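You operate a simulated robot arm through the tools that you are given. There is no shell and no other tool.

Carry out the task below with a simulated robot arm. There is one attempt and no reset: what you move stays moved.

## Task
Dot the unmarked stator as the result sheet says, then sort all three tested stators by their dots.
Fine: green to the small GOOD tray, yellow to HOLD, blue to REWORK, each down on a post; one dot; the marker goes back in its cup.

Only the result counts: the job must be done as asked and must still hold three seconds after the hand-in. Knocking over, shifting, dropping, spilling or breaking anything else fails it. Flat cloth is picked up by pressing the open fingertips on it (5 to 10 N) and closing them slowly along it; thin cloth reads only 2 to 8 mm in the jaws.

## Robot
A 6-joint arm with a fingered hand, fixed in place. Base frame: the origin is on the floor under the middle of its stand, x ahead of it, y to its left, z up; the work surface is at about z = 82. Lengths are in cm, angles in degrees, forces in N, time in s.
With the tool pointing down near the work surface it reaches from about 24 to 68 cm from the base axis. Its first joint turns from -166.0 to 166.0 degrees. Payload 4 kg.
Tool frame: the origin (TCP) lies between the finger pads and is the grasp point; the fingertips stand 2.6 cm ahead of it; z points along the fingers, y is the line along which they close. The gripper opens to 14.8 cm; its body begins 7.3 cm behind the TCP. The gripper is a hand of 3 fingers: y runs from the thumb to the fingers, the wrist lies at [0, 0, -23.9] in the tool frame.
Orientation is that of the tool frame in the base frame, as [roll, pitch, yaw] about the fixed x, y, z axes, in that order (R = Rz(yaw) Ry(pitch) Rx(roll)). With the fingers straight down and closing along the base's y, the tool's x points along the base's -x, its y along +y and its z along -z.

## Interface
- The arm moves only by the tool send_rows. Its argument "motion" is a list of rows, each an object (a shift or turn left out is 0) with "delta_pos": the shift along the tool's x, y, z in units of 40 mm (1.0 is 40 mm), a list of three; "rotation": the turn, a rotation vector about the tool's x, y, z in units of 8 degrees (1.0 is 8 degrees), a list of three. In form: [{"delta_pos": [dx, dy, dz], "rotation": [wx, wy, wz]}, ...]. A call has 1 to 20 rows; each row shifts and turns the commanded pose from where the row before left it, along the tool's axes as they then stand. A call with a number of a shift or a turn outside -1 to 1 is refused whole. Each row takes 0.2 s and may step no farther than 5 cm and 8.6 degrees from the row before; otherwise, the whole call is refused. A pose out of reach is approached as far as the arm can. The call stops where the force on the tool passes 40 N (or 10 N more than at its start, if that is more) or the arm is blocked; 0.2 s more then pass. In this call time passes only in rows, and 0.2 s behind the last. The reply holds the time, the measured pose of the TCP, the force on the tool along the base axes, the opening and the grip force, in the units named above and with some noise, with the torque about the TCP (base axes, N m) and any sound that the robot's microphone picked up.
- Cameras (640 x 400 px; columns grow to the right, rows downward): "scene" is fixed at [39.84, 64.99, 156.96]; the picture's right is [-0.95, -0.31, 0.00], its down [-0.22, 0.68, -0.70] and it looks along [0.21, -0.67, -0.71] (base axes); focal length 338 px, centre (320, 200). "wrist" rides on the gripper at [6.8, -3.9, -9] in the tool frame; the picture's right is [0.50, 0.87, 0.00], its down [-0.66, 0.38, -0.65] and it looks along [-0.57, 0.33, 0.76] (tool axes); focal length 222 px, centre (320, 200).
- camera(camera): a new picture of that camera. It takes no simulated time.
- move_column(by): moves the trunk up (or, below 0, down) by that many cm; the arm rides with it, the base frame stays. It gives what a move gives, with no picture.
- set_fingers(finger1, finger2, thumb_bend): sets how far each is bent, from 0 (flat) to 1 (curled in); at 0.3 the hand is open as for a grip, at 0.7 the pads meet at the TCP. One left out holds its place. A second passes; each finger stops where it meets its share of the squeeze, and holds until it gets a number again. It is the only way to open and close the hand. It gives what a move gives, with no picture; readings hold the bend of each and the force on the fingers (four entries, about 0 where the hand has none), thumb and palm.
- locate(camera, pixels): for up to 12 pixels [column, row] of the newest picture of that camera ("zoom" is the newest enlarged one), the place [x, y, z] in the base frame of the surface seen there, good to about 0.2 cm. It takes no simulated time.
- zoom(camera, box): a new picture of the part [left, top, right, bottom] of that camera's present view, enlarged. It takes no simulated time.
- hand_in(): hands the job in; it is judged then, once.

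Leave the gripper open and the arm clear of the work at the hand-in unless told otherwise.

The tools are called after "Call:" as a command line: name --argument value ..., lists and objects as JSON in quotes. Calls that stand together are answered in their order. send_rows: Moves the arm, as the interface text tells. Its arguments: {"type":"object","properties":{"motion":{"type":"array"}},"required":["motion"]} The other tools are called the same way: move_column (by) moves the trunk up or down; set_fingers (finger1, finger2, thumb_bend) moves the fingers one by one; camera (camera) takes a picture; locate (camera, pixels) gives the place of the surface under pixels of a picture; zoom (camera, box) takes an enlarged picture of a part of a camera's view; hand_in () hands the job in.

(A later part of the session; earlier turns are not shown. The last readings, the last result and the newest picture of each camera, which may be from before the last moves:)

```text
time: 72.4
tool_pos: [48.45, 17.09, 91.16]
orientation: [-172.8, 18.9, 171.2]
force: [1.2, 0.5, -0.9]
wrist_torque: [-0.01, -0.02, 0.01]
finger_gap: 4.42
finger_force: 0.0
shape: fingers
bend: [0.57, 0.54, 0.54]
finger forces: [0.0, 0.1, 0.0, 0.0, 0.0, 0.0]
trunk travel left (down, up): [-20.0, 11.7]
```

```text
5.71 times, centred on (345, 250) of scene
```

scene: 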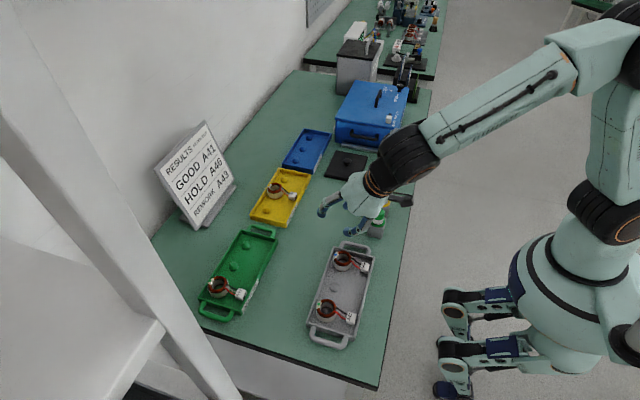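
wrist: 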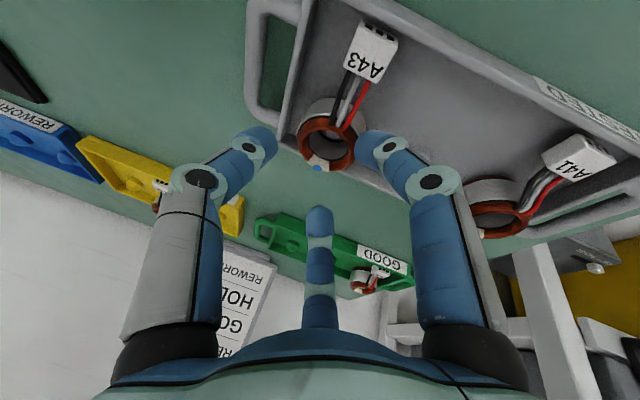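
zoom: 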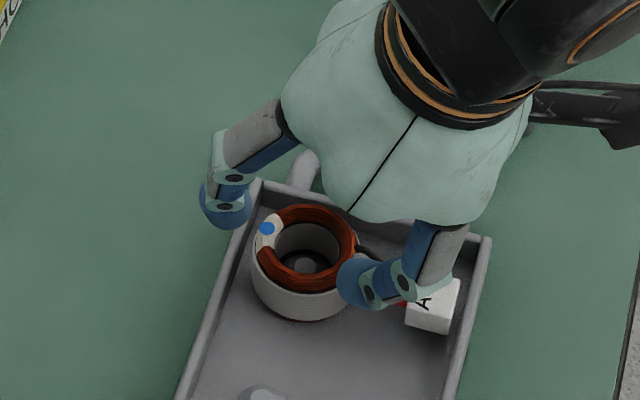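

Alignment looks right. I'll lower 2.5 cm vertically.

Call:
send_rows --motion '[{"delta_pos": [0.1, 0.0366, 0.2936]}, {"delta_pos": [0.1, 0.0366, 0.2936]}]'

Call:
zoom --camera "wrist" --box '[200, 60, 460, 240]'

Call:
zoom --camera "scene" --box '[320, 230, 375, 285]'

```text
time: 73.0
tool_pos: [48.43, 17.04, 88.72]
orientation: [-172.9, 18.9, 171.3]
force: [0.8, 0.3, -0.3]
wrist_torque: [-0.02, -0.01, -0.01]
finger_gap: 4.43
finger_force: 0.1
shape: fingers
bend: [0.57, 0.54, 0.54]
finger forces: [0.0, 0.0, 0.0, 0.0, 0.0, 0.0]
trunk travel left (down, up): [-20.0, 11.7]
```

```text
2.22 times, centred on (330, 150) of wrist
```

zoom: 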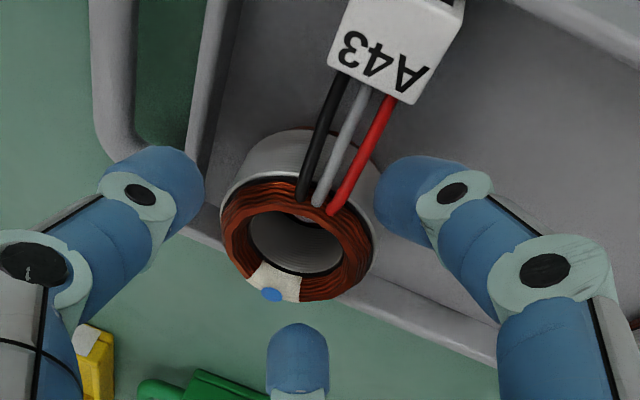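

```text
7.27 times, centred on (348, 258) of scene
```

zoom: 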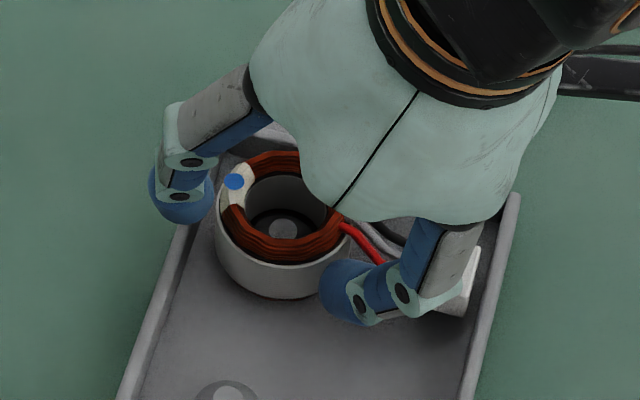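

Clearances look OK (near finger just outside ring and wire). I'll lower another 1 cm.

Call:
send_rows --motion '[{"delta_pos": [0.04, 0.0146, 0.1175]}, {"delta_pos": [0.04, 0.0146, 0.1175]}]'

Call:
zoom --camera "wrist" --box '[200, 60, 460, 240]'

Call:
zoom --camera "scene" --box '[320, 235, 375, 290]'

```text
time: 73.6
tool_pos: [48.48, 17.14, 87.78]
orientation: [-172.9, 18.9, 171.2]
force: [0.1, 0.1, -0.4]
wrist_torque: [0.01, -0.03, -0.02]
finger_gap: 4.45
finger_force: 0.1
shape: fingers
bend: [0.57, 0.54, 0.54]
finger forces: [0.0, 0.1, 0.0, 0.1, 0.0, 0.1]
trunk travel left (down, up): [-20.0, 11.7]
```

```text
2.22 times, centred on (330, 150) of wrist
```

zoom: 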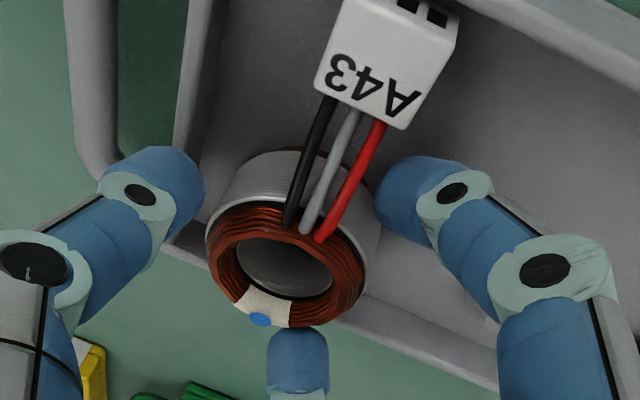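

```text
7.27 times, centred on (348, 262) of scene
```

zoom: 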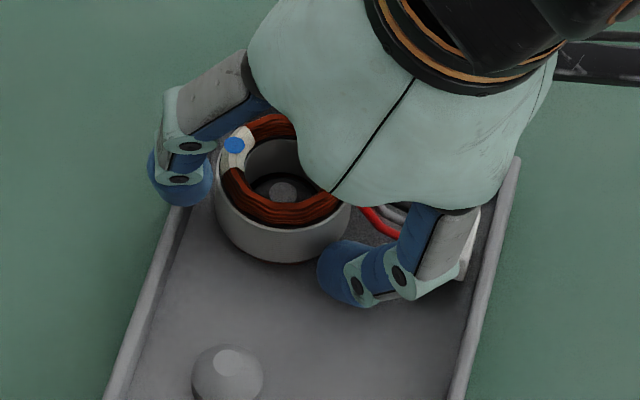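

Clear. Another 0.4 cm down.

Call:
send_rows --motion '[{"delta_pos": [0.017, 0.006, 0.05]}, {"delta_pos": [0.017, 0.006, 0.05]}]'

Call:
zoom --camera "scene" --box '[320, 235, 375, 290]'

```text
time: 74.2
tool_pos: [48.35, 17.1, 87.26]
orientation: [-172.8, 18.8, 171.2]
force: [-0.1, -0.1, -0.5]
wrist_torque: [-0.02, -0.02, 0.02]
finger_gap: 4.46
finger_force: 0.0
shape: fingers
bend: [0.57, 0.54, 0.54]
finger forces: [0.0, 0.0, 0.0, 0.0, 0.1, 0.1]
trunk travel left (down, up): [-20.0, 11.7]
```

```text
7.27 times, centred on (348, 262) of scene
```

zoom: 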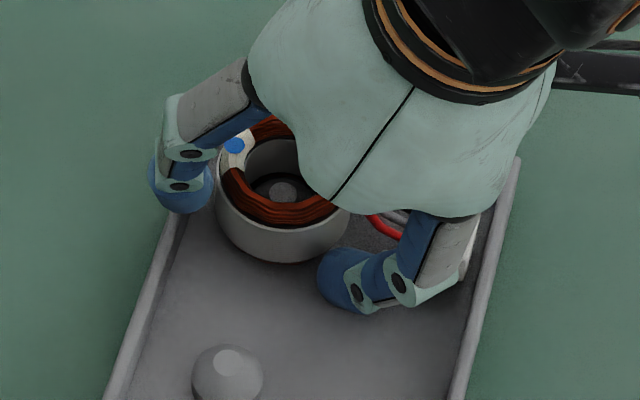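

No contacts at z≈87.3. I'll close gently.

Call:
set_fingers --finger1 0.6 --finger2 0.58 --thumb_bend 0.58

Call:
zoom --camera "wrist" --box '[200, 60, 460, 240]'

Call:
zoom --camera "scene" --box '[320, 235, 375, 290]'

```text
time: 75.2
tool_pos: [48.42, 17.2, 87.09]
orientation: [-172.8, 18.7, 171.2]
force: [0.2, 0.3, 0.3]
wrist_torque: [0.0, 0.0, -0.03]
finger_gap: 3.7
finger_force: 1.6
shape: fingers
bend: [0.59, 0.55, 0.57]
finger forces: [0.8, 1.1, 0.0, 0.0, 0.6, 0.0]
trunk travel left (down, up): [-20.0, 11.7]
```

```text
2.22 times, centred on (330, 150) of wrist
```

zoom: 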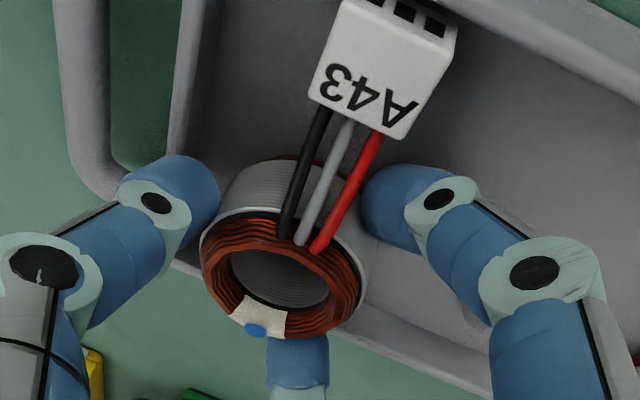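

```text
7.27 times, centred on (348, 262) of scene
```

zoom: 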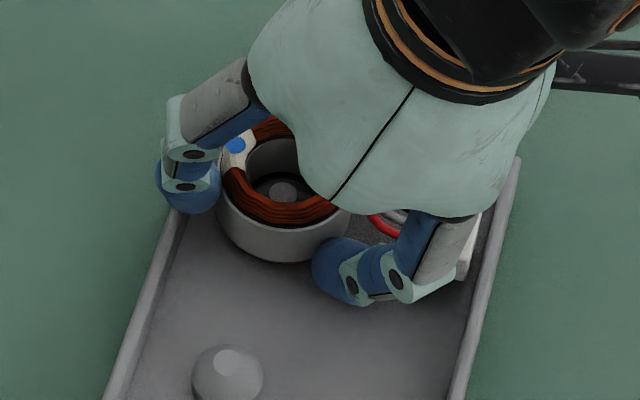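

All three are in light contact. Squeezing firmly.

Call:
set_fingers --finger1 0.72 --finger2 0.72 --thumb_bend 0.72

Call:
zoom --camera "wrist" --box '[200, 60, 460, 240]'

Call:
zoom --camera "scene" --box '[320, 235, 375, 290]'

```text
time: 76.2
tool_pos: [48.5, 17.16, 87.21]
orientation: [-172.9, 18.7, 171.2]
force: [-0.4, -2.3, 0.7]
wrist_torque: [-0.03, 0.01, -0.01]
finger_gap: 3.22
finger_force: 19.2
shape: fingers
bend: [0.59, 0.56, 0.62]
finger forces: [11.1, 11.2, 0.0, 0.1, 15.7, 0.0]
trunk travel left (down, up): [-20.0, 11.7]
```

```text
2.22 times, centred on (330, 150) of wrist
```

zoom: 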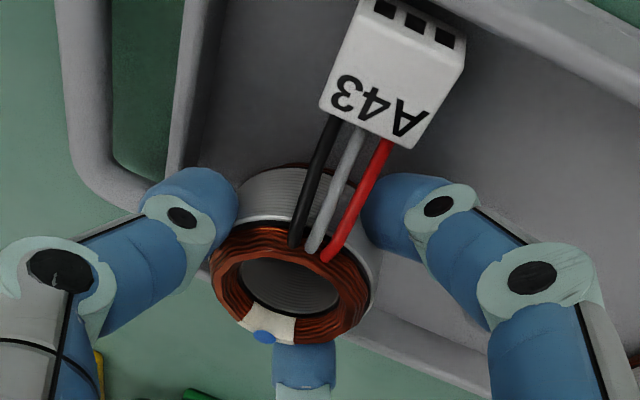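

```text
7.27 times, centred on (348, 262) of scene
```

zoom: 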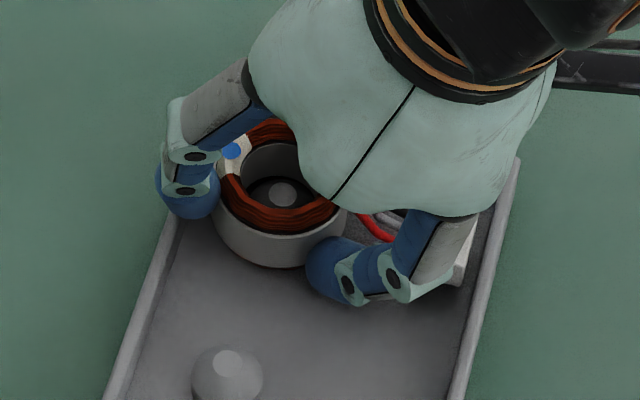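

Gripped with 11–15 N. I'll lift 1 cm straight up and check.

Call:
send_rows --motion '[{"delta_pos": [-0.04, -0.0146, -0.1175]}, {"delta_pos": [-0.04, -0.0146, -0.1175]}]'

Call:
zoom --camera "wrist" --box '[200, 60, 460, 240]'

Call:
zoom --camera "scene" --box '[320, 230, 375, 285]'

```text
time: 76.8
tool_pos: [48.33, 17.29, 88.35]
orientation: [-173.0, 18.8, 171.2]
force: [0.0, -0.1, -0.6]
wrist_torque: [-0.04, 0.02, -0.02]
finger_gap: 3.25
finger_force: 18.9
shape: fingers
bend: [0.59, 0.55, 0.62]
finger forces: [11.0, 11.8, 0.0, 0.0, 15.1, 0.0]
trunk travel left (down, up): [-20.0, 11.7]
```

```text
2.22 times, centred on (330, 150) of wrist
```

zoom: 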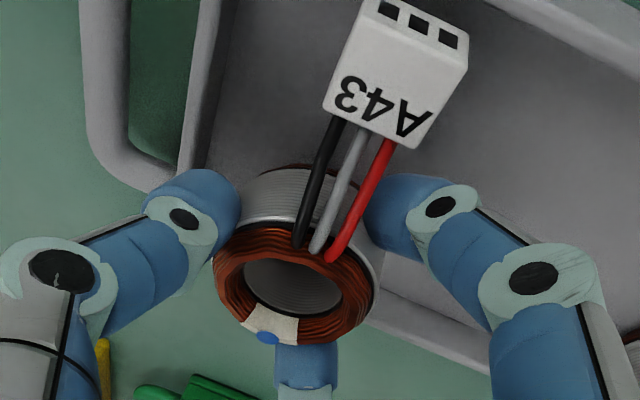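

```text
7.27 times, centred on (348, 258) of scene
```

zoom: 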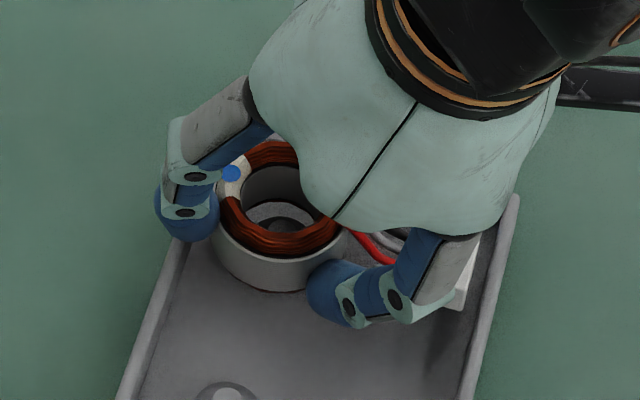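

Lifts well. I'll continue up to z≈97 and then measure the held stator.

Call:
send_rows --motion '[{"delta_pos": [-0.08, -0.0293, -0.235]}, {"delta_pos": [-0.16, -0.0586, -0.47]}, {"delta_pos": [-0.16, -0.0586, -0.47]}, {"delta_pos": [-0.16, -0.0586, -0.47]}, {"delta_pos": [-0.12, -0.044, -0.352]}]'

Call:
camera --camera "wrist"

Call:
zoom --camera "scene" --box '[318, 215, 373, 265]'

```text
time: 78.0
tool_pos: [48.37, 17.28, 96.79]
orientation: [-172.9, 18.8, 171.3]
force: [0.8, 0.3, -1.9]
wrist_torque: [-0.01, 0.03, -0.01]
finger_gap: 3.24
finger_force: 18.6
shape: fingers
bend: [0.59, 0.55, 0.62]
finger forces: [11.0, 11.7, 0.0, 0.1, 14.9, 0.0]
trunk travel left (down, up): [-20.0, 11.7]
```

```text
taken
```

wrist: 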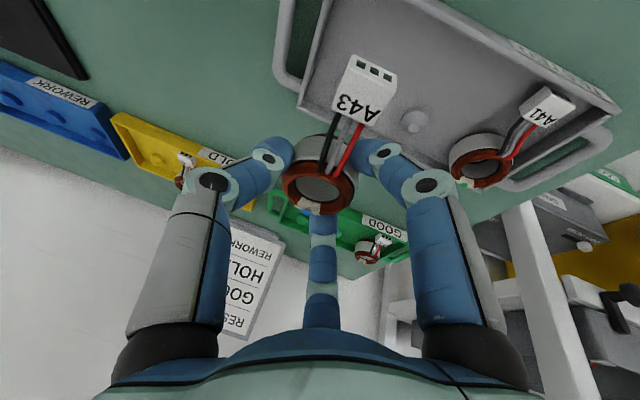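

```text
8.00 times, centred on (346, 240) of scene
```

zoom: 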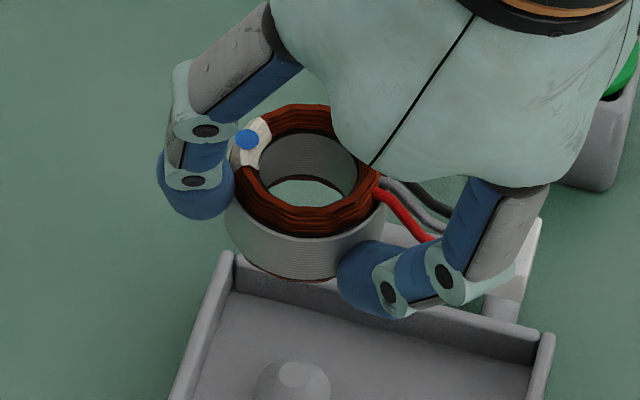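

Call:
locate --camera "zoom" --pixels '[[248, 140], [265, 125], [300, 110], [330, 115], [375, 180], [365, 205], [330, 222], [280, 218], [245, 185], [370, 240], [300, 240], [520, 260]]'

Call:
locate --camera "wrist" --pixels '[[310, 207], [288, 185], [352, 190], [330, 208], [335, 85], [392, 95], [355, 125], [345, 175], [295, 170]]'

```text
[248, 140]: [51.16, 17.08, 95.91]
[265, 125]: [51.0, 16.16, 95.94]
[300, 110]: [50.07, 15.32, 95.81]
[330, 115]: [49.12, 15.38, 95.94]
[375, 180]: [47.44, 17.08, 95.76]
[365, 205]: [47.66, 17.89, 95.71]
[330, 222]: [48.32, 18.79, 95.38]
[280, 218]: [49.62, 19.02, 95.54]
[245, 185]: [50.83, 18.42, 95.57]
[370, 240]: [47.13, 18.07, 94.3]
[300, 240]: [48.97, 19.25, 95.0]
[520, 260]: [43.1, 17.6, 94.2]
```

```text
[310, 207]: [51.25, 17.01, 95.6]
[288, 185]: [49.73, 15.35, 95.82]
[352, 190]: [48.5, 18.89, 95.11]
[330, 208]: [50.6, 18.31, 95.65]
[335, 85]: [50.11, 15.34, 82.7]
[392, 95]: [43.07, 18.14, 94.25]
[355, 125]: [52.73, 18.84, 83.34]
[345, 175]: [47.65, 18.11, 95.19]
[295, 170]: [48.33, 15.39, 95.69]
```

A43 is held level, its ring centre at TCP + (0.93, −0.18). I'll add 4° tilt toward the REWORK tray for reach margin, then carry it there at z≈93.5.

Call:
send_rows --motion '[{"rotation": [0.0428, -0.496, 0.047]}, {"delta_pos": [-0.284, -0.306, 0.198]}, {"delta_pos": [-0.568, -0.612, 0.395]}, {"delta_pos": [-0.568, -0.612, 0.395]}, {"delta_pos": [-0.568, -0.612, 0.395]}, {"delta_pos": [-0.568, -0.612, 0.395]}, {"delta_pos": [-0.568, -0.612, 0.395]}, {"delta_pos": [-0.568, -0.612, 0.395]}, {"delta_pos": [-0.568, -0.612, 0.395]}, {"delta_pos": [-0.568, -0.612, 0.395]}, {"delta_pos": [-0.568, -0.612, 0.395]}, {"delta_pos": [-0.568, -0.612, 0.395]}, {"delta_pos": [-0.568, -0.612, 0.395]}, {"delta_pos": [-0.284, -0.306, 0.198]}]'

Call:
camera --camera "wrist"

Call:
zoom --camera "scene" --box '[270, 110, 350, 180]'

```text
time: 81.0
tool_pos: [74.06, -18.85, 93.43]
orientation: [-172.6, 22.7, 171.3]
force: [0.4, 0.1, -1.5]
wrist_torque: [0.02, 0.04, 0.01]
finger_gap: 3.17
finger_force: 18.8
shape: fingers
bend: [0.59, 0.55, 0.62]
finger forces: [10.5, 11.8, 0.1, 0.0, 14.7, 0.0]
trunk travel left (down, up): [-20.0, 11.7]
```

```text
taken
```

wrist: 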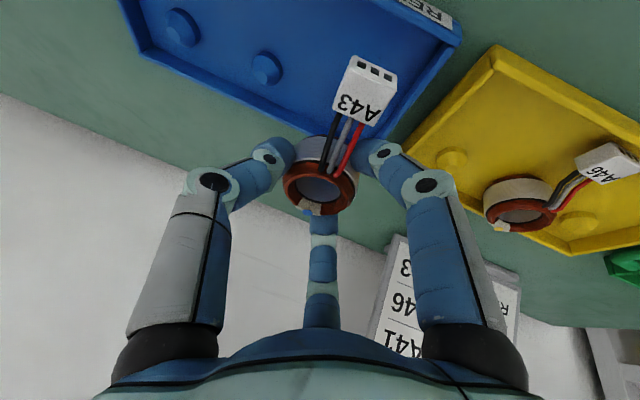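

```text
5.71 times, centred on (310, 145) of scene
```

zoom: 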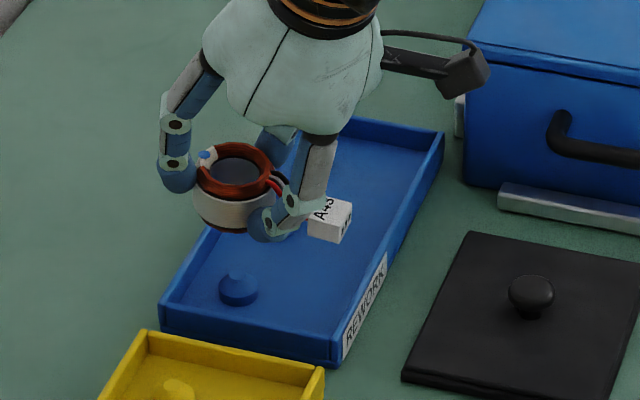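

I'm hovering near the REWORK end post, visible at zoom (238, 285). I'll zoom closer to measure ring and post together.

Call:
zoom --camera "scene" --box '[283, 128, 323, 173]'

```text
8.89 times, centred on (303, 150) of scene
```

zoom: 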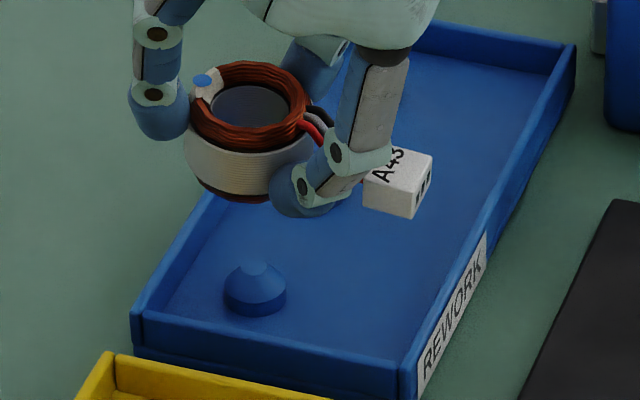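

Call:
locate --camera "zoom" --pixels '[[250, 267], [245, 266], [255, 268], [224, 290], [286, 292], [255, 314], [202, 80], [225, 68], [265, 65], [300, 90], [195, 125], [240, 148]]'

Call:
locate --camera "zoom" --pixels '[[290, 140], [215, 143], [270, 150], [190, 105], [305, 110], [285, 75], [400, 165], [385, 180], [240, 312], [270, 312], [280, 345], [135, 315]]'

```text
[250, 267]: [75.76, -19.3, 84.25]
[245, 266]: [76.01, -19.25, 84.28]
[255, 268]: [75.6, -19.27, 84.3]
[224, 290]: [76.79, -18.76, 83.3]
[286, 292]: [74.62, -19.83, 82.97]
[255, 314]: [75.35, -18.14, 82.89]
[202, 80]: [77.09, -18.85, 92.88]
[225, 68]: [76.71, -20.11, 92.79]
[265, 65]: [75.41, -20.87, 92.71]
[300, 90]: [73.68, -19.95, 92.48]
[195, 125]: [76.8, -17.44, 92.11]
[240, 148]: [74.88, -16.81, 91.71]
```

```text
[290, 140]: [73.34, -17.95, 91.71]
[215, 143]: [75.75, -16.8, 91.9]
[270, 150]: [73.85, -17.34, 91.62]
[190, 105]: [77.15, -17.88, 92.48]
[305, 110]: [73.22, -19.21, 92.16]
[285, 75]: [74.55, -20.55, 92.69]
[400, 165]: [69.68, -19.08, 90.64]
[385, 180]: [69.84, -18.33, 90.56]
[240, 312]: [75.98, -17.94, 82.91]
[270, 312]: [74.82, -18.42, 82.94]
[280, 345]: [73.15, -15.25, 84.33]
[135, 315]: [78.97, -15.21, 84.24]
```

The post is at about (75.55, −19.05) and the ring base centre at about (75.4, −19.0). I'll shift +0.15 in x and lower 4 cm, leaving the base just above the post top.

Call:
send_rows --motion '[{"delta_pos": [0.1174, 0.0427, 0.3093]}, {"delta_pos": [0.1174, 0.0427, 0.3093]}, {"delta_pos": [0.1174, 0.0427, 0.3093]}]'

Call:
zoom --camera "scene" --box '[283, 130, 323, 175]'

Call:
locate --camera "zoom" --pixels '[[202, 140], [225, 128], [265, 125], [300, 150], [195, 185], [225, 205], [265, 208], [232, 282], [255, 292], [280, 285], [400, 225], [290, 200]]'

```text
time: 81.8
tool_pos: [74.29, -18.7, 89.47]
orientation: [-172.5, 22.8, 171.3]
force: [0.0, 0.2, -0.9]
wrist_torque: [-0.01, 0.04, 0.01]
finger_gap: 3.18
finger_force: 18.4
shape: fingers
bend: [0.59, 0.55, 0.62]
finger forces: [10.5, 11.7, 0.1, 0.1, 14.7, 0.0]
trunk travel left (down, up): [-20.0, 11.7]
```

```text
8.89 times, centred on (303, 152) of scene
```

zoom: 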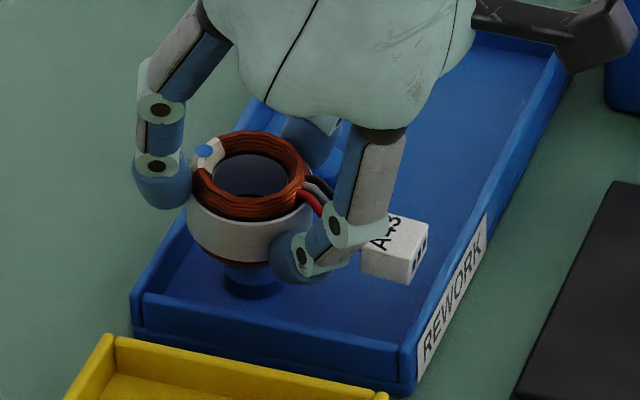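

```text
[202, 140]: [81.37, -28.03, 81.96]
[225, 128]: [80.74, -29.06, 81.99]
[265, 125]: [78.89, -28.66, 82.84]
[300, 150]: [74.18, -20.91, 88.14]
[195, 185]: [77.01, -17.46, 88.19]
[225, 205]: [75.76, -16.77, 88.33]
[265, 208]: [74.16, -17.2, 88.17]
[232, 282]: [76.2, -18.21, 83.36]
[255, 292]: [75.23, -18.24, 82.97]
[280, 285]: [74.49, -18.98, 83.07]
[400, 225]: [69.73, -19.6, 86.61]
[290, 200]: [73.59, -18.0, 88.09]
```

The ring is directly over the post (within 0.2 cm). I'll lower 1.2 cm in small steps.

Call:
send_rows --motion '[{"delta_pos": [0.041, 0.0015, 0.092]}, {"delta_pos": [0.041, 0.0015, 0.092]}, {"delta_pos": [0.041, 0.0015, 0.092]}]'

Call:
zoom --camera "scene" --box '[283, 130, 323, 175]'

```text
time: 82.6
tool_pos: [74.39, -18.84, 88.27]
orientation: [-172.6, 22.8, 171.3]
force: [-0.5, 0.1, -1.3]
wrist_torque: [0.01, -0.01, 0.01]
finger_gap: 3.16
finger_force: 18.1
shape: fingers
bend: [0.59, 0.55, 0.62]
finger forces: [10.6, 11.8, 0.0, 0.0, 14.7, 0.0]
trunk travel left (down, up): [-20.0, 11.7]
```

```text
8.89 times, centred on (303, 152) of scene
```

zoom: 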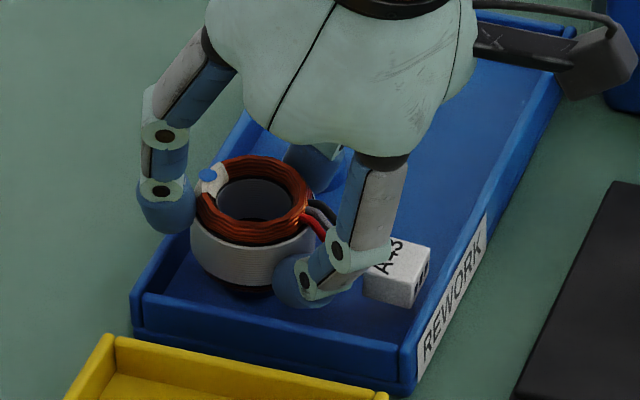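

No contact; the post is within the bore. I'll continue in 1.5 mm steps.

Call:
send_rows --motion '[{"delta_pos": [0.0145, 0.0045, 0.0343]}, {"delta_pos": [0.0145, 0.0045, 0.0343]}]'

Call:
send_rows --motion '[{"delta_pos": [0.0145, 0.0045, 0.0343]}]'

Call:
zoom --camera "scene" --box '[283, 130, 323, 175]'

Call:
locate --camera "zoom" --pixels '[[208, 185], [225, 170], [265, 165], [200, 225], [225, 245], [265, 250], [400, 265], [390, 290], [250, 215], [240, 290]]'

```text
time: 83.2
tool_pos: [74.41, -18.88, 87.97]
orientation: [-172.5, 22.7, 171.4]
force: [-0.2, -0.5, -1.8]
wrist_torque: [0.0, 0.01, 0.01]
finger_gap: 3.16
finger_force: 18.8
shape: fingers
bend: [0.59, 0.55, 0.62]
finger forces: [10.5, 11.8, 0.1, 0.0, 14.8, 0.0]
trunk travel left (down, up): [-20.0, 11.7]
```

```text
time: 83.6
tool_pos: [74.29, -18.77, 87.77]
orientation: [-172.6, 22.7, 171.5]
force: [-0.5, -0.4, -1.9]
wrist_torque: [-0.01, 0.04, -0.01]
finger_gap: 3.19
finger_force: 19.4
shape: fingers
bend: [0.59, 0.55, 0.62]
finger forces: [10.5, 11.8, 0.0, 0.0, 14.7, 0.1]
trunk travel left (down, up): [-20.0, 11.7]
```

```text
8.89 times, centred on (303, 152) of scene
```

zoom: 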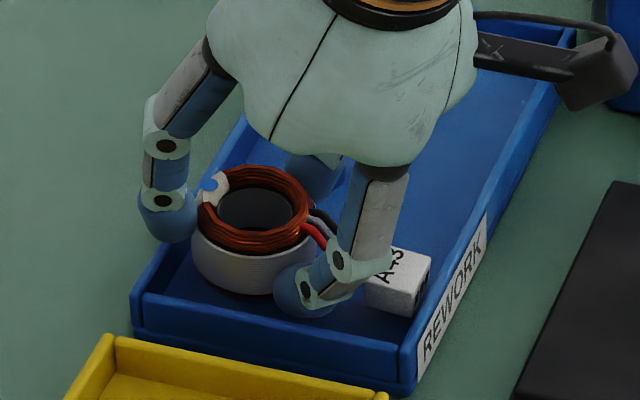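

```text
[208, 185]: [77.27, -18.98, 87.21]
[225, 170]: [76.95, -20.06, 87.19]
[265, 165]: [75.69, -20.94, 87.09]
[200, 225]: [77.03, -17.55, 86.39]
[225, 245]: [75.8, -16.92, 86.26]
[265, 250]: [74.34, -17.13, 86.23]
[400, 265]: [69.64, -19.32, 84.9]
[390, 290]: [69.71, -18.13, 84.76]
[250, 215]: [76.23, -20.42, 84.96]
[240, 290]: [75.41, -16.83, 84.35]
```

The connector is at floor level and the ring is tilted slightly, its far side high. I'll continue down gently until it bears.

Call:
send_rows --motion '[{"delta_pos": [0.0097, 0.003, 0.0229]}]'

Call:
send_rows --motion '[{"delta_pos": [0.0097, 0.003, 0.0229]}]'

```text
time: 84.0
tool_pos: [74.36, -18.86, 87.78]
orientation: [-172.5, 22.7, 171.5]
force: [0.0, -0.4, -2.8]
wrist_torque: [0.04, -0.01, 0.01]
finger_gap: 3.15
finger_force: 18.4
shape: fingers
bend: [0.59, 0.55, 0.62]
finger forces: [10.5, 11.7, 0.0, 0.1, 14.7, 0.1]
trunk travel left (down, up): [-20.0, 11.7]
```

```text
time: 84.4
tool_pos: [74.27, -18.89, 87.66]
orientation: [-172.5, 22.7, 171.3]
force: [0.5, 0.1, -1.4]
wrist_torque: [-0.02, 0.01, 0.0]
finger_gap: 3.18
finger_force: 18.1
shape: fingers
bend: [0.59, 0.55, 0.62]
finger forces: [10.5, 11.8, 0.1, 0.1, 14.7, 0.0]
trunk travel left (down, up): [-20.0, 11.7]
```

Call:
send_rows --motion '[{"delta_pos": [0.0097, 0.003, 0.0229]}]'

Call:
send_rows --motion '[{"delta_pos": [0.0097, 0.003, 0.0229]}]'

Call:
zoom --camera "wrist" --box '[200, 60, 460, 240]'

Call:
zoom --camera "scene" --box '[283, 135, 323, 175]'

```text
time: 84.8
tool_pos: [74.21, -18.97, 87.45]
orientation: [-172.5, 22.7, 171.4]
force: [-0.3, 0.3, -2.6]
wrist_torque: [-0.03, 0.03, 0.0]
finger_gap: 3.16
finger_force: 18.7
shape: fingers
bend: [0.59, 0.55, 0.62]
finger forces: [10.4, 11.8, 0.0, 0.0, 14.8, 0.0]
trunk travel left (down, up): [-20.0, 11.7]
```

```text
time: 85.2
tool_pos: [74.34, -18.85, 87.42]
orientation: [-172.5, 22.7, 171.4]
force: [-0.2, -0.3, -0.9]
wrist_torque: [-0.03, 0.0, 0.01]
finger_gap: 3.18
finger_force: 18.4
shape: fingers
bend: [0.59, 0.55, 0.62]
finger forces: [10.5, 11.7, 0.0, 0.0, 14.7, 0.0]
trunk travel left (down, up): [-20.0, 11.7]
```

```text
2.22 times, centred on (330, 150) of wrist
```

zoom: 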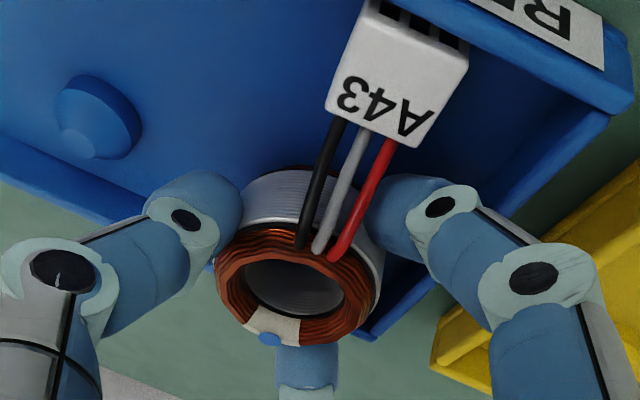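

```text
10.00 times, centred on (303, 155) of scene
```

zoom: 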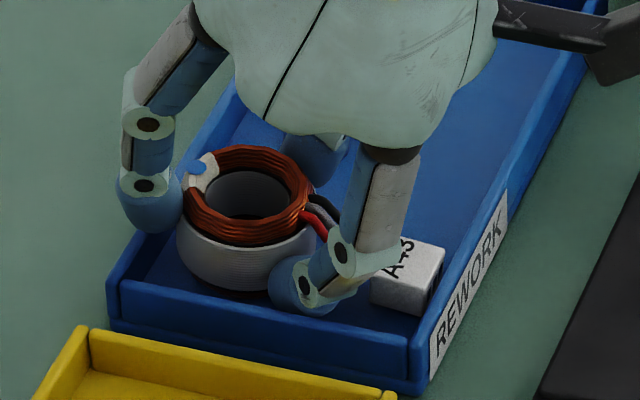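

Still only the stator's weight. I'll check heights of the connector, the ring, and the near finger.

Call:
locate --camera "zoom" --pixels '[[198, 167], [215, 155], [255, 147], [190, 205], [215, 232], [260, 242], [300, 215], [410, 260], [395, 290], [225, 285], [300, 312], [180, 230]]'

```text
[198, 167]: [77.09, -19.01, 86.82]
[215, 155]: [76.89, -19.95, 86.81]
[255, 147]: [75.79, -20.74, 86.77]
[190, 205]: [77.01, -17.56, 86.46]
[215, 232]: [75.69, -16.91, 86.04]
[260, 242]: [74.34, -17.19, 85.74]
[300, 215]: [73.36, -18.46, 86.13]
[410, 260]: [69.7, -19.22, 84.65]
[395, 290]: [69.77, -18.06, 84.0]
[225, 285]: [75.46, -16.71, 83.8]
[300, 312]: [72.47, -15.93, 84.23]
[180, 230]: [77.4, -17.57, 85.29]
```

Near side is about at seat level. I'll continue in 1 mm steps.

Call:
send_rows --motion '[{"delta_pos": [0.0097, 0.003, 0.0229]}]'

Call:
send_rows --motion '[{"delta_pos": [0.0097, 0.003, 0.0229]}]'

```text
time: 85.6
tool_pos: [74.19, -18.93, 87.29]
orientation: [-172.5, 22.8, 171.4]
force: [-1.0, -0.3, 0.3]
wrist_torque: [0.04, 0.04, 0.02]
finger_gap: 3.15
finger_force: 18.7
shape: fingers
bend: [0.59, 0.55, 0.62]
finger forces: [10.9, 11.9, 0.0, 0.0, 14.8, 0.1]
trunk travel left (down, up): [-20.0, 11.7]
```

```text
time: 86.0
tool_pos: [74.3, -18.92, 87.34]
orientation: [-172.5, 22.9, 171.5]
force: [-0.3, 0.5, 3.8]
wrist_torque: [0.01, 0.0, 0.01]
finger_gap: 3.17
finger_force: 19.0
shape: fingers
bend: [0.59, 0.55, 0.62]
finger forces: [11.6, 12.2, 0.1, 0.1, 15.2, 0.0]
trunk travel left (down, up): [-20.0, 11.7]
```

3.8 N: bearing on the tray. I'll release: far fingers wider, near finger only slightly.

Call:
set_fingers --finger1 0.58 --finger2 0.53 --thumb_bend 0.56

Call:
zoom --camera "wrist" --box '[200, 60, 460, 240]'

Call:
zoom --camera "scene" --box '[283, 135, 323, 175]'

Call:
locate --camera "zoom" --pixels '[[198, 170], [215, 157], [255, 150], [190, 205], [215, 232], [260, 242], [300, 215], [410, 260], [395, 290], [225, 285], [250, 195], [180, 230]]'

```text
time: 87.0
tool_pos: [74.27, -18.87, 87.17]
orientation: [-172.5, 22.8, 171.5]
force: [-0.3, -0.2, 0.1]
wrist_torque: [-0.01, 0.02, 0.04]
finger_gap: 4.05
finger_force: 0.0
shape: fingers
bend: [0.57, 0.53, 0.56]
finger forces: [0.0, 0.0, 0.0, 0.1, 0.0, 0.0]
trunk travel left (down, up): [-20.0, 11.7]
```

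```text
2.22 times, centred on (330, 150) of wrist
```

zoom: 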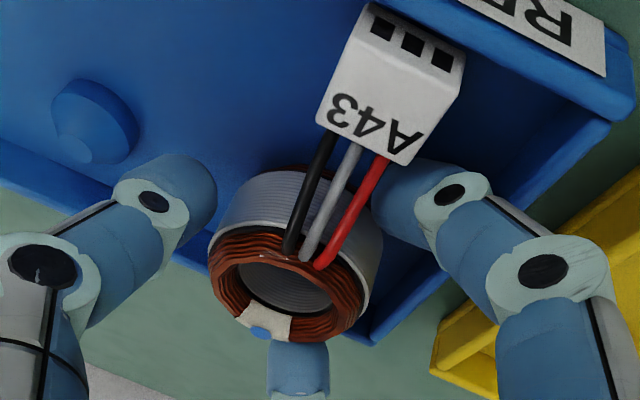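

```text
10.00 times, centred on (303, 155) of scene
```

zoom: 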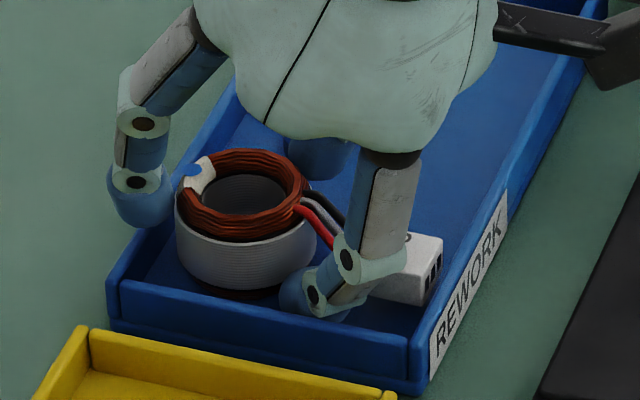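

```text
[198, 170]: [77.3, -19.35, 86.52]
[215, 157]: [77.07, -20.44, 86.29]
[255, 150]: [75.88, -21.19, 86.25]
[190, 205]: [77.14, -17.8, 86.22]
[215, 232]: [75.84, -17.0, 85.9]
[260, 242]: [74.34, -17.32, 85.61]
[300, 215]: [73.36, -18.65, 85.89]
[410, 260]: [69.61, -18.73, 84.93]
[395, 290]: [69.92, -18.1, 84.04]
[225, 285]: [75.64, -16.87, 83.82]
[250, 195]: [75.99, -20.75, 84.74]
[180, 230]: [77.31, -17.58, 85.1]
```

A43 settled flat (top z≈86.25, connector 84.9). I'll lift the hand vertically, slowly at first.

Call:
send_rows --motion '[{"delta_pos": [-0.0483, -0.015, -0.1143]}, {"delta_pos": [-0.0966, -0.0301, -0.2286]}, {"delta_pos": [-0.0966, -0.0301, -0.2286]}, {"delta_pos": [-0.0966, -0.0301, -0.2286]}]'

Call:
zoom --camera "scene" --box '[283, 130, 323, 175]'

```text
time: 88.0
tool_pos: [74.28, -18.89, 90.71]
orientation: [-172.5, 22.8, 171.3]
force: [-0.3, -0.2, 0.1]
wrist_torque: [-0.01, 0.01, 0.01]
finger_gap: 4.0
finger_force: 0.1
shape: fingers
bend: [0.57, 0.53, 0.56]
finger forces: [0.0, 0.1, 0.0, 0.0, 0.1, 0.0]
trunk travel left (down, up): [-20.0, 11.7]
```

```text
8.89 times, centred on (303, 152) of scene
```

zoom: 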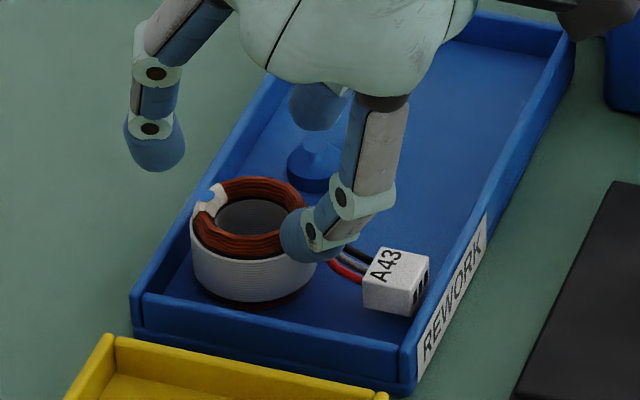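

A43 stays flat on its post. I'll retreat upward and inward.

Call:
send_rows --motion '[{"delta_pos": [0.118, -0.028, -0.73]}, {"delta_pos": [0.118, -0.028, -0.73]}, {"delta_pos": [0.711, 0.556, -0.592]}, {"delta_pos": [0.711, 0.556, -0.592]}, {"delta_pos": [0.711, 0.556, -0.592]}, {"delta_pos": [0.711, 0.556, -0.592]}, {"delta_pos": [0.711, 0.556, -0.592]}, {"delta_pos": [0.711, 0.556, -0.592]}]'

Call:
camera --camera "scene"

Call:
zoom --camera "scene" --box '[270, 120, 340, 180]'

```text
time: 89.8
tool_pos: [53.2, 0.09, 100.37]
orientation: [-172.5, 22.8, 171.3]
force: [0.0, 0.4, 0.7]
wrist_torque: [0.03, -0.01, -0.01]
finger_gap: 4.05
finger_force: 0.2
shape: fingers
bend: [0.57, 0.53, 0.56]
finger forces: [0.1, 0.0, 0.0, 0.0, 0.0, 0.1]
trunk travel left (down, up): [-20.0, 11.7]
```

```text
taken
```

scene: 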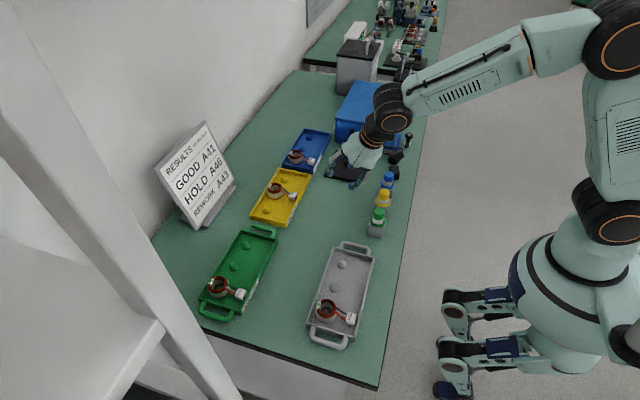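

```text
6.67 times, centred on (305, 150) of scene
```

zoom: 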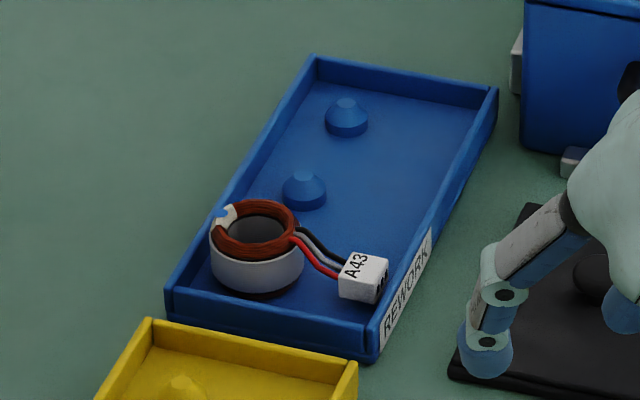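

A43 is in place in REWORK. Now A41: I'll study A41 and the GOOD tray geometry.

Call:
zoom --camera "scene" --box '[190, 215, 290, 325]'

Call:
locate --camera "zoom" --pixels '[[341, 80], [338, 78], [325, 95], [357, 98], [340, 105], [296, 160], [293, 158], [278, 175], [314, 178], [295, 187], [330, 45], [450, 75]]'

Call:
locate --camera "zoom" --pixels '[[390, 60], [280, 110], [430, 120], [220, 215], [250, 215], [205, 235], [240, 270], [185, 285], [325, 320], [325, 265], [400, 30], [390, 70]]'

Call:
zoom --camera "scene" --box '[300, 285, 370, 355]'

```text
3.64 times, centred on (240, 270) of scene
```

zoom: 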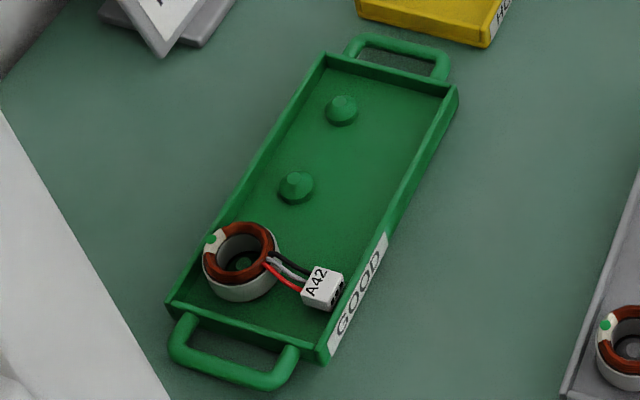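

```text
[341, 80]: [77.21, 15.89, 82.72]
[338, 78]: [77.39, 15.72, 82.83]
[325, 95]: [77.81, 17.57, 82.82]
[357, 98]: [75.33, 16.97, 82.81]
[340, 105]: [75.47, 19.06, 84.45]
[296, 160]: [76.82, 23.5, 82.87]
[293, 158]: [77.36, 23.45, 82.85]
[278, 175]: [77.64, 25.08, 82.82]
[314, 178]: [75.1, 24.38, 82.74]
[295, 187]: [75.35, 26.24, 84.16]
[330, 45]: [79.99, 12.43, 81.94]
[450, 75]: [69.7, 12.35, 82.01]
```

```text
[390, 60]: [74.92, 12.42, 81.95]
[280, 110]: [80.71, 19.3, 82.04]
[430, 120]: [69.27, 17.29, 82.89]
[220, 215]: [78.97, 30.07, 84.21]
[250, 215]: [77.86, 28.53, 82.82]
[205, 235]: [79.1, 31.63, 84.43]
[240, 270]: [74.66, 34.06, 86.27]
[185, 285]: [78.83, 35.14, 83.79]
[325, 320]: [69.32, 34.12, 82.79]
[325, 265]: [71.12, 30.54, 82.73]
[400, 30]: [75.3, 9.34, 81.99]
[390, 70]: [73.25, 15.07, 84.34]
```

```text
5.71 times, centred on (335, 320) of scene
```

zoom: 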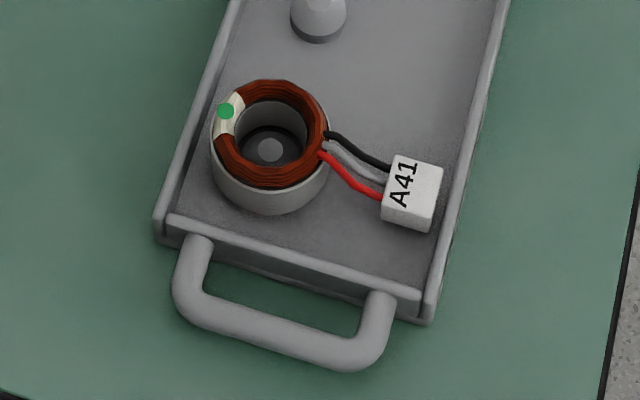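

Call:
locate --camera "zoom" --pixels '[[335, 137], [355, 150], [380, 166], [325, 155], [350, 178], [375, 195], [415, 175], [400, 220], [440, 170], [270, 150], [300, 255], [400, 290]]'

Call:
locate --camera "zoom" --pixels '[[226, 111], [250, 88], [285, 85], [318, 115], [320, 150], [295, 178], [255, 178], [222, 150], [180, 220], [250, 320], [175, 200], [215, 235]]'

```text
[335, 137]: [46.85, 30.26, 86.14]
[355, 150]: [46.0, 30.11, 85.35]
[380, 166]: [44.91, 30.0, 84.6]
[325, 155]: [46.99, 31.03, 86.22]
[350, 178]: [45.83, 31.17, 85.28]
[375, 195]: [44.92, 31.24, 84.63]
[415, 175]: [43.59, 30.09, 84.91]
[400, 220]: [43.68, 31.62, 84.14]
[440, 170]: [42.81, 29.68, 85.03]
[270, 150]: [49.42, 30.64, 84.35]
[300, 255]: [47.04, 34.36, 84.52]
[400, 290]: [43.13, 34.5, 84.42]
```

```text
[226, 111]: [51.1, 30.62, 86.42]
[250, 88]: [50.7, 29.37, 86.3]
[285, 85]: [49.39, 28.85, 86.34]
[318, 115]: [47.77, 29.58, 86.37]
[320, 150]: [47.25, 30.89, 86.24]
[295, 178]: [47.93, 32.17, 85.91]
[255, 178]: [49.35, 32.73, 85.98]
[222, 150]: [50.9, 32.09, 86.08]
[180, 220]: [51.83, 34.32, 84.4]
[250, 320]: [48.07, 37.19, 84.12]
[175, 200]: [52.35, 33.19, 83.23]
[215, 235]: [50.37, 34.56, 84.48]
```

GOOD posts are at (75.45, 19.0) and (75.4, 26.1), A41 ring centre at (49.25, 30.68). A41 mirrors A43, so I'll use the mirrored hand pose (thumb as the near finger, tilt toward +30°). Moving above A41 and rotating there.

Call:
send_rows --motion '[{"delta_pos": [0.246, 0.88, -0.274]}, {"delta_pos": [0.246, 0.88, -0.274]}, {"delta_pos": [0.246, 0.88, -0.274]}, {"delta_pos": [0.246, 0.88, -0.274]}, {"delta_pos": [0.246, 0.88, -0.274]}, {"delta_pos": [0.246, 0.88, -0.274]}, {"delta_pos": [0.246, 0.88, -0.274]}, {"delta_pos": [0.246, 0.88, -0.274]}, {"rotation": [-0.2907, 0.2501, 0.7649]}, {"rotation": [-0.2907, 0.2501, 0.7649]}, {"rotation": [-0.2907, 0.2501, 0.7649]}, {"rotation": [-0.2907, 0.2501, 0.7649]}, {"rotation": [-0.2907, 0.2501, 0.7649]}, {"rotation": [-0.2907, 0.2501, 0.7649]}, {"rotation": [-0.2907, 0.2501, 0.7649]}]'

Call:
set_fingers --finger1 0.54 --finger2 0.54 --thumb_bend 0.58

Call:
camera --camera "wrist"

Call:
camera --camera "scene"

```text
time: 93.0
tool_pos: [48.64, 30.13, 102.23]
orientation: [160.1, 3.3, 129.5]
force: [-0.3, -0.2, 0.2]
wrist_torque: [0.02, -0.05, 0.0]
finger_gap: 4.02
finger_force: 0.0
shape: fingers
bend: [0.57, 0.53, 0.56]
finger forces: [0.0, 0.0, 0.1, 0.0, 0.0, 0.0]
trunk travel left (down, up): [-20.0, 11.7]
```

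```text
time: 94.0
tool_pos: [48.52, 30.12, 102.2]
orientation: [160.2, 3.4, 129.5]
force: [0.4, 0.6, 0.6]
wrist_torque: [-0.01, 0.02, 0.0]
finger_gap: 4.41
finger_force: 0.0
shape: fingers
bend: [0.54, 0.54, 0.57]
finger forces: [0.0, 0.1, 0.0, 0.1, 0.1, 0.1]
trunk travel left (down, up): [-20.0, 11.7]
```

```text
taken
```

wrist: 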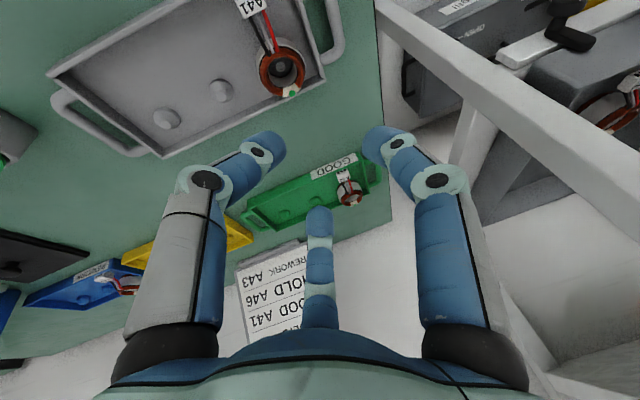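

```text
taken
```

scene: 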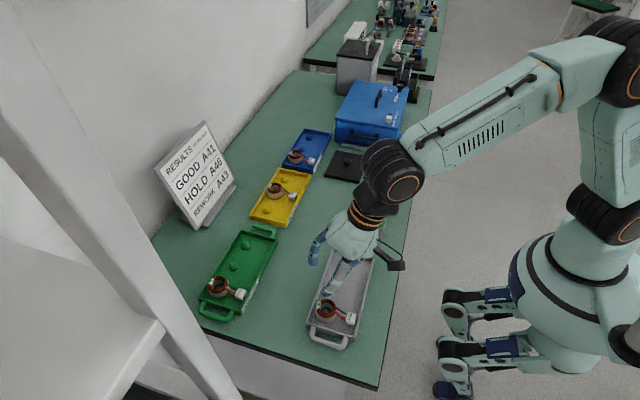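

The pose is right. I'll descend vertically to z≈91 above A41.

Call:
send_rows --motion '[{"delta_pos": [0.048, -0.2366, 0.657]}, {"delta_pos": [0.048, -0.2366, 0.657]}, {"delta_pos": [0.048, -0.2366, 0.657]}, {"delta_pos": [0.048, -0.2366, 0.657]}]'

Call:
zoom --camera "wrist" --box '[180, 40, 460, 240]'

Call:
zoom --camera "scene" --box '[295, 265, 375, 345]'

```text
time: 95.0
tool_pos: [48.57, 30.22, 90.98]
orientation: [160.2, 3.4, 129.5]
force: [-0.7, -0.4, 0.7]
wrist_torque: [0.02, 0.0, 0.0]
finger_gap: 4.42
finger_force: 0.0
shape: fingers
bend: [0.54, 0.54, 0.57]
finger forces: [0.0, 0.0, 0.0, 0.0, 0.0, 0.1]
trunk travel left (down, up): [-20.0, 11.7]
```

```text
2.00 times, centred on (320, 140) of wrist
```

zoom: 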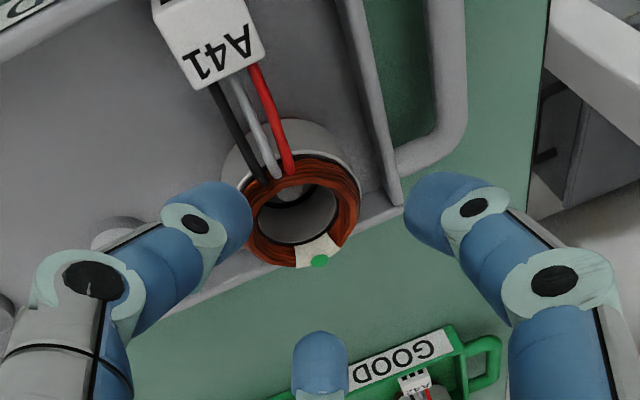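

```text
5.00 times, centred on (335, 305) of scene
```

zoom: 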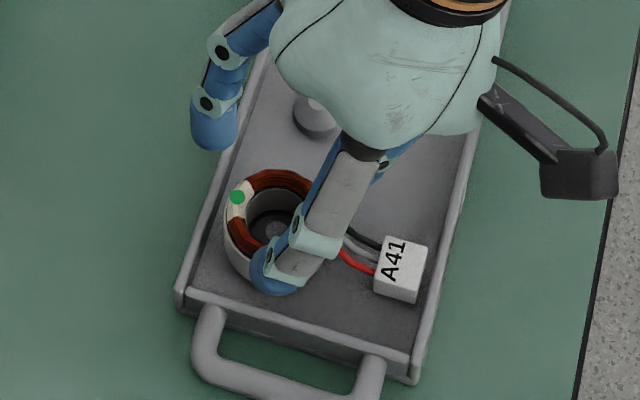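

Mirror of the A43 approach. I'll lower 2.3 cm.

Call:
send_rows --motion '[{"delta_pos": [0.017, -0.097, 0.27]}, {"delta_pos": [0.017, -0.097, 0.27]}]'

Call:
zoom --camera "wrist" --box '[180, 60, 460, 240]'

Call:
zoom --camera "scene" --box '[300, 280, 370, 345]'

```text
time: 95.6
tool_pos: [48.5, 30.22, 88.65]
orientation: [160.2, 3.5, 129.5]
force: [-0.2, 0.6, 0.4]
wrist_torque: [-0.01, 0.03, -0.01]
finger_gap: 4.4
finger_force: 0.4
shape: fingers
bend: [0.54, 0.54, 0.57]
finger forces: [0.0, 0.0, 0.1, 0.0, 0.4, 0.1]
trunk travel left (down, up): [-20.0, 11.7]
```

```text
2.22 times, centred on (320, 150) of wrist
```

zoom: 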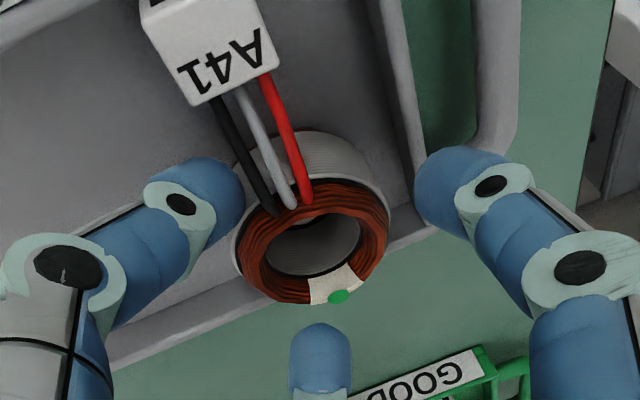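

```text
6.15 times, centred on (335, 312) of scene
```

zoom: 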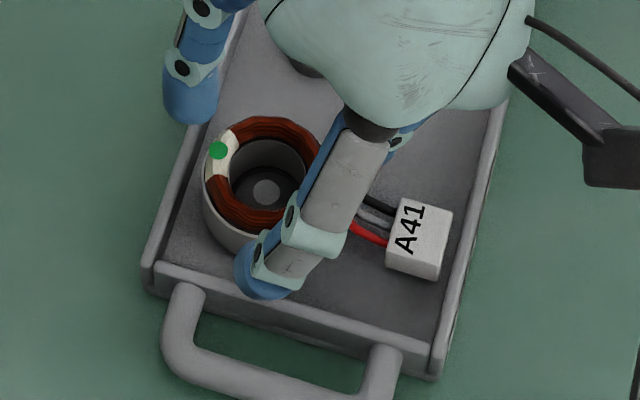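

The thumb reads 0.4 N, maybe brushing. I'll shift the hand 0.2 cm toward the thumb side before lowering further.

Call:
send_rows --motion '[{"delta_pos": [0.0006, -0.045, -0.016]}]'

Call:
zoom --camera "wrist" --box '[200, 100, 380, 220]'

```text
time: 96.0
tool_pos: [48.37, 30.16, 88.66]
orientation: [160.2, 3.4, 129.5]
force: [-0.5, 0.4, -0.5]
wrist_torque: [0.01, -0.04, 0.01]
finger_gap: 4.4
finger_force: 0.0
shape: fingers
bend: [0.54, 0.54, 0.57]
finger forces: [0.1, 0.1, 0.0, 0.0, 0.1, 0.1]
trunk travel left (down, up): [-20.0, 11.7]
```

```text
3.33 times, centred on (290, 160) of wrist
```

zoom: 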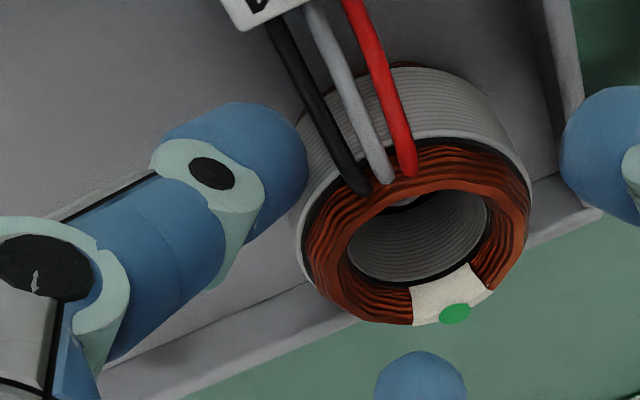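

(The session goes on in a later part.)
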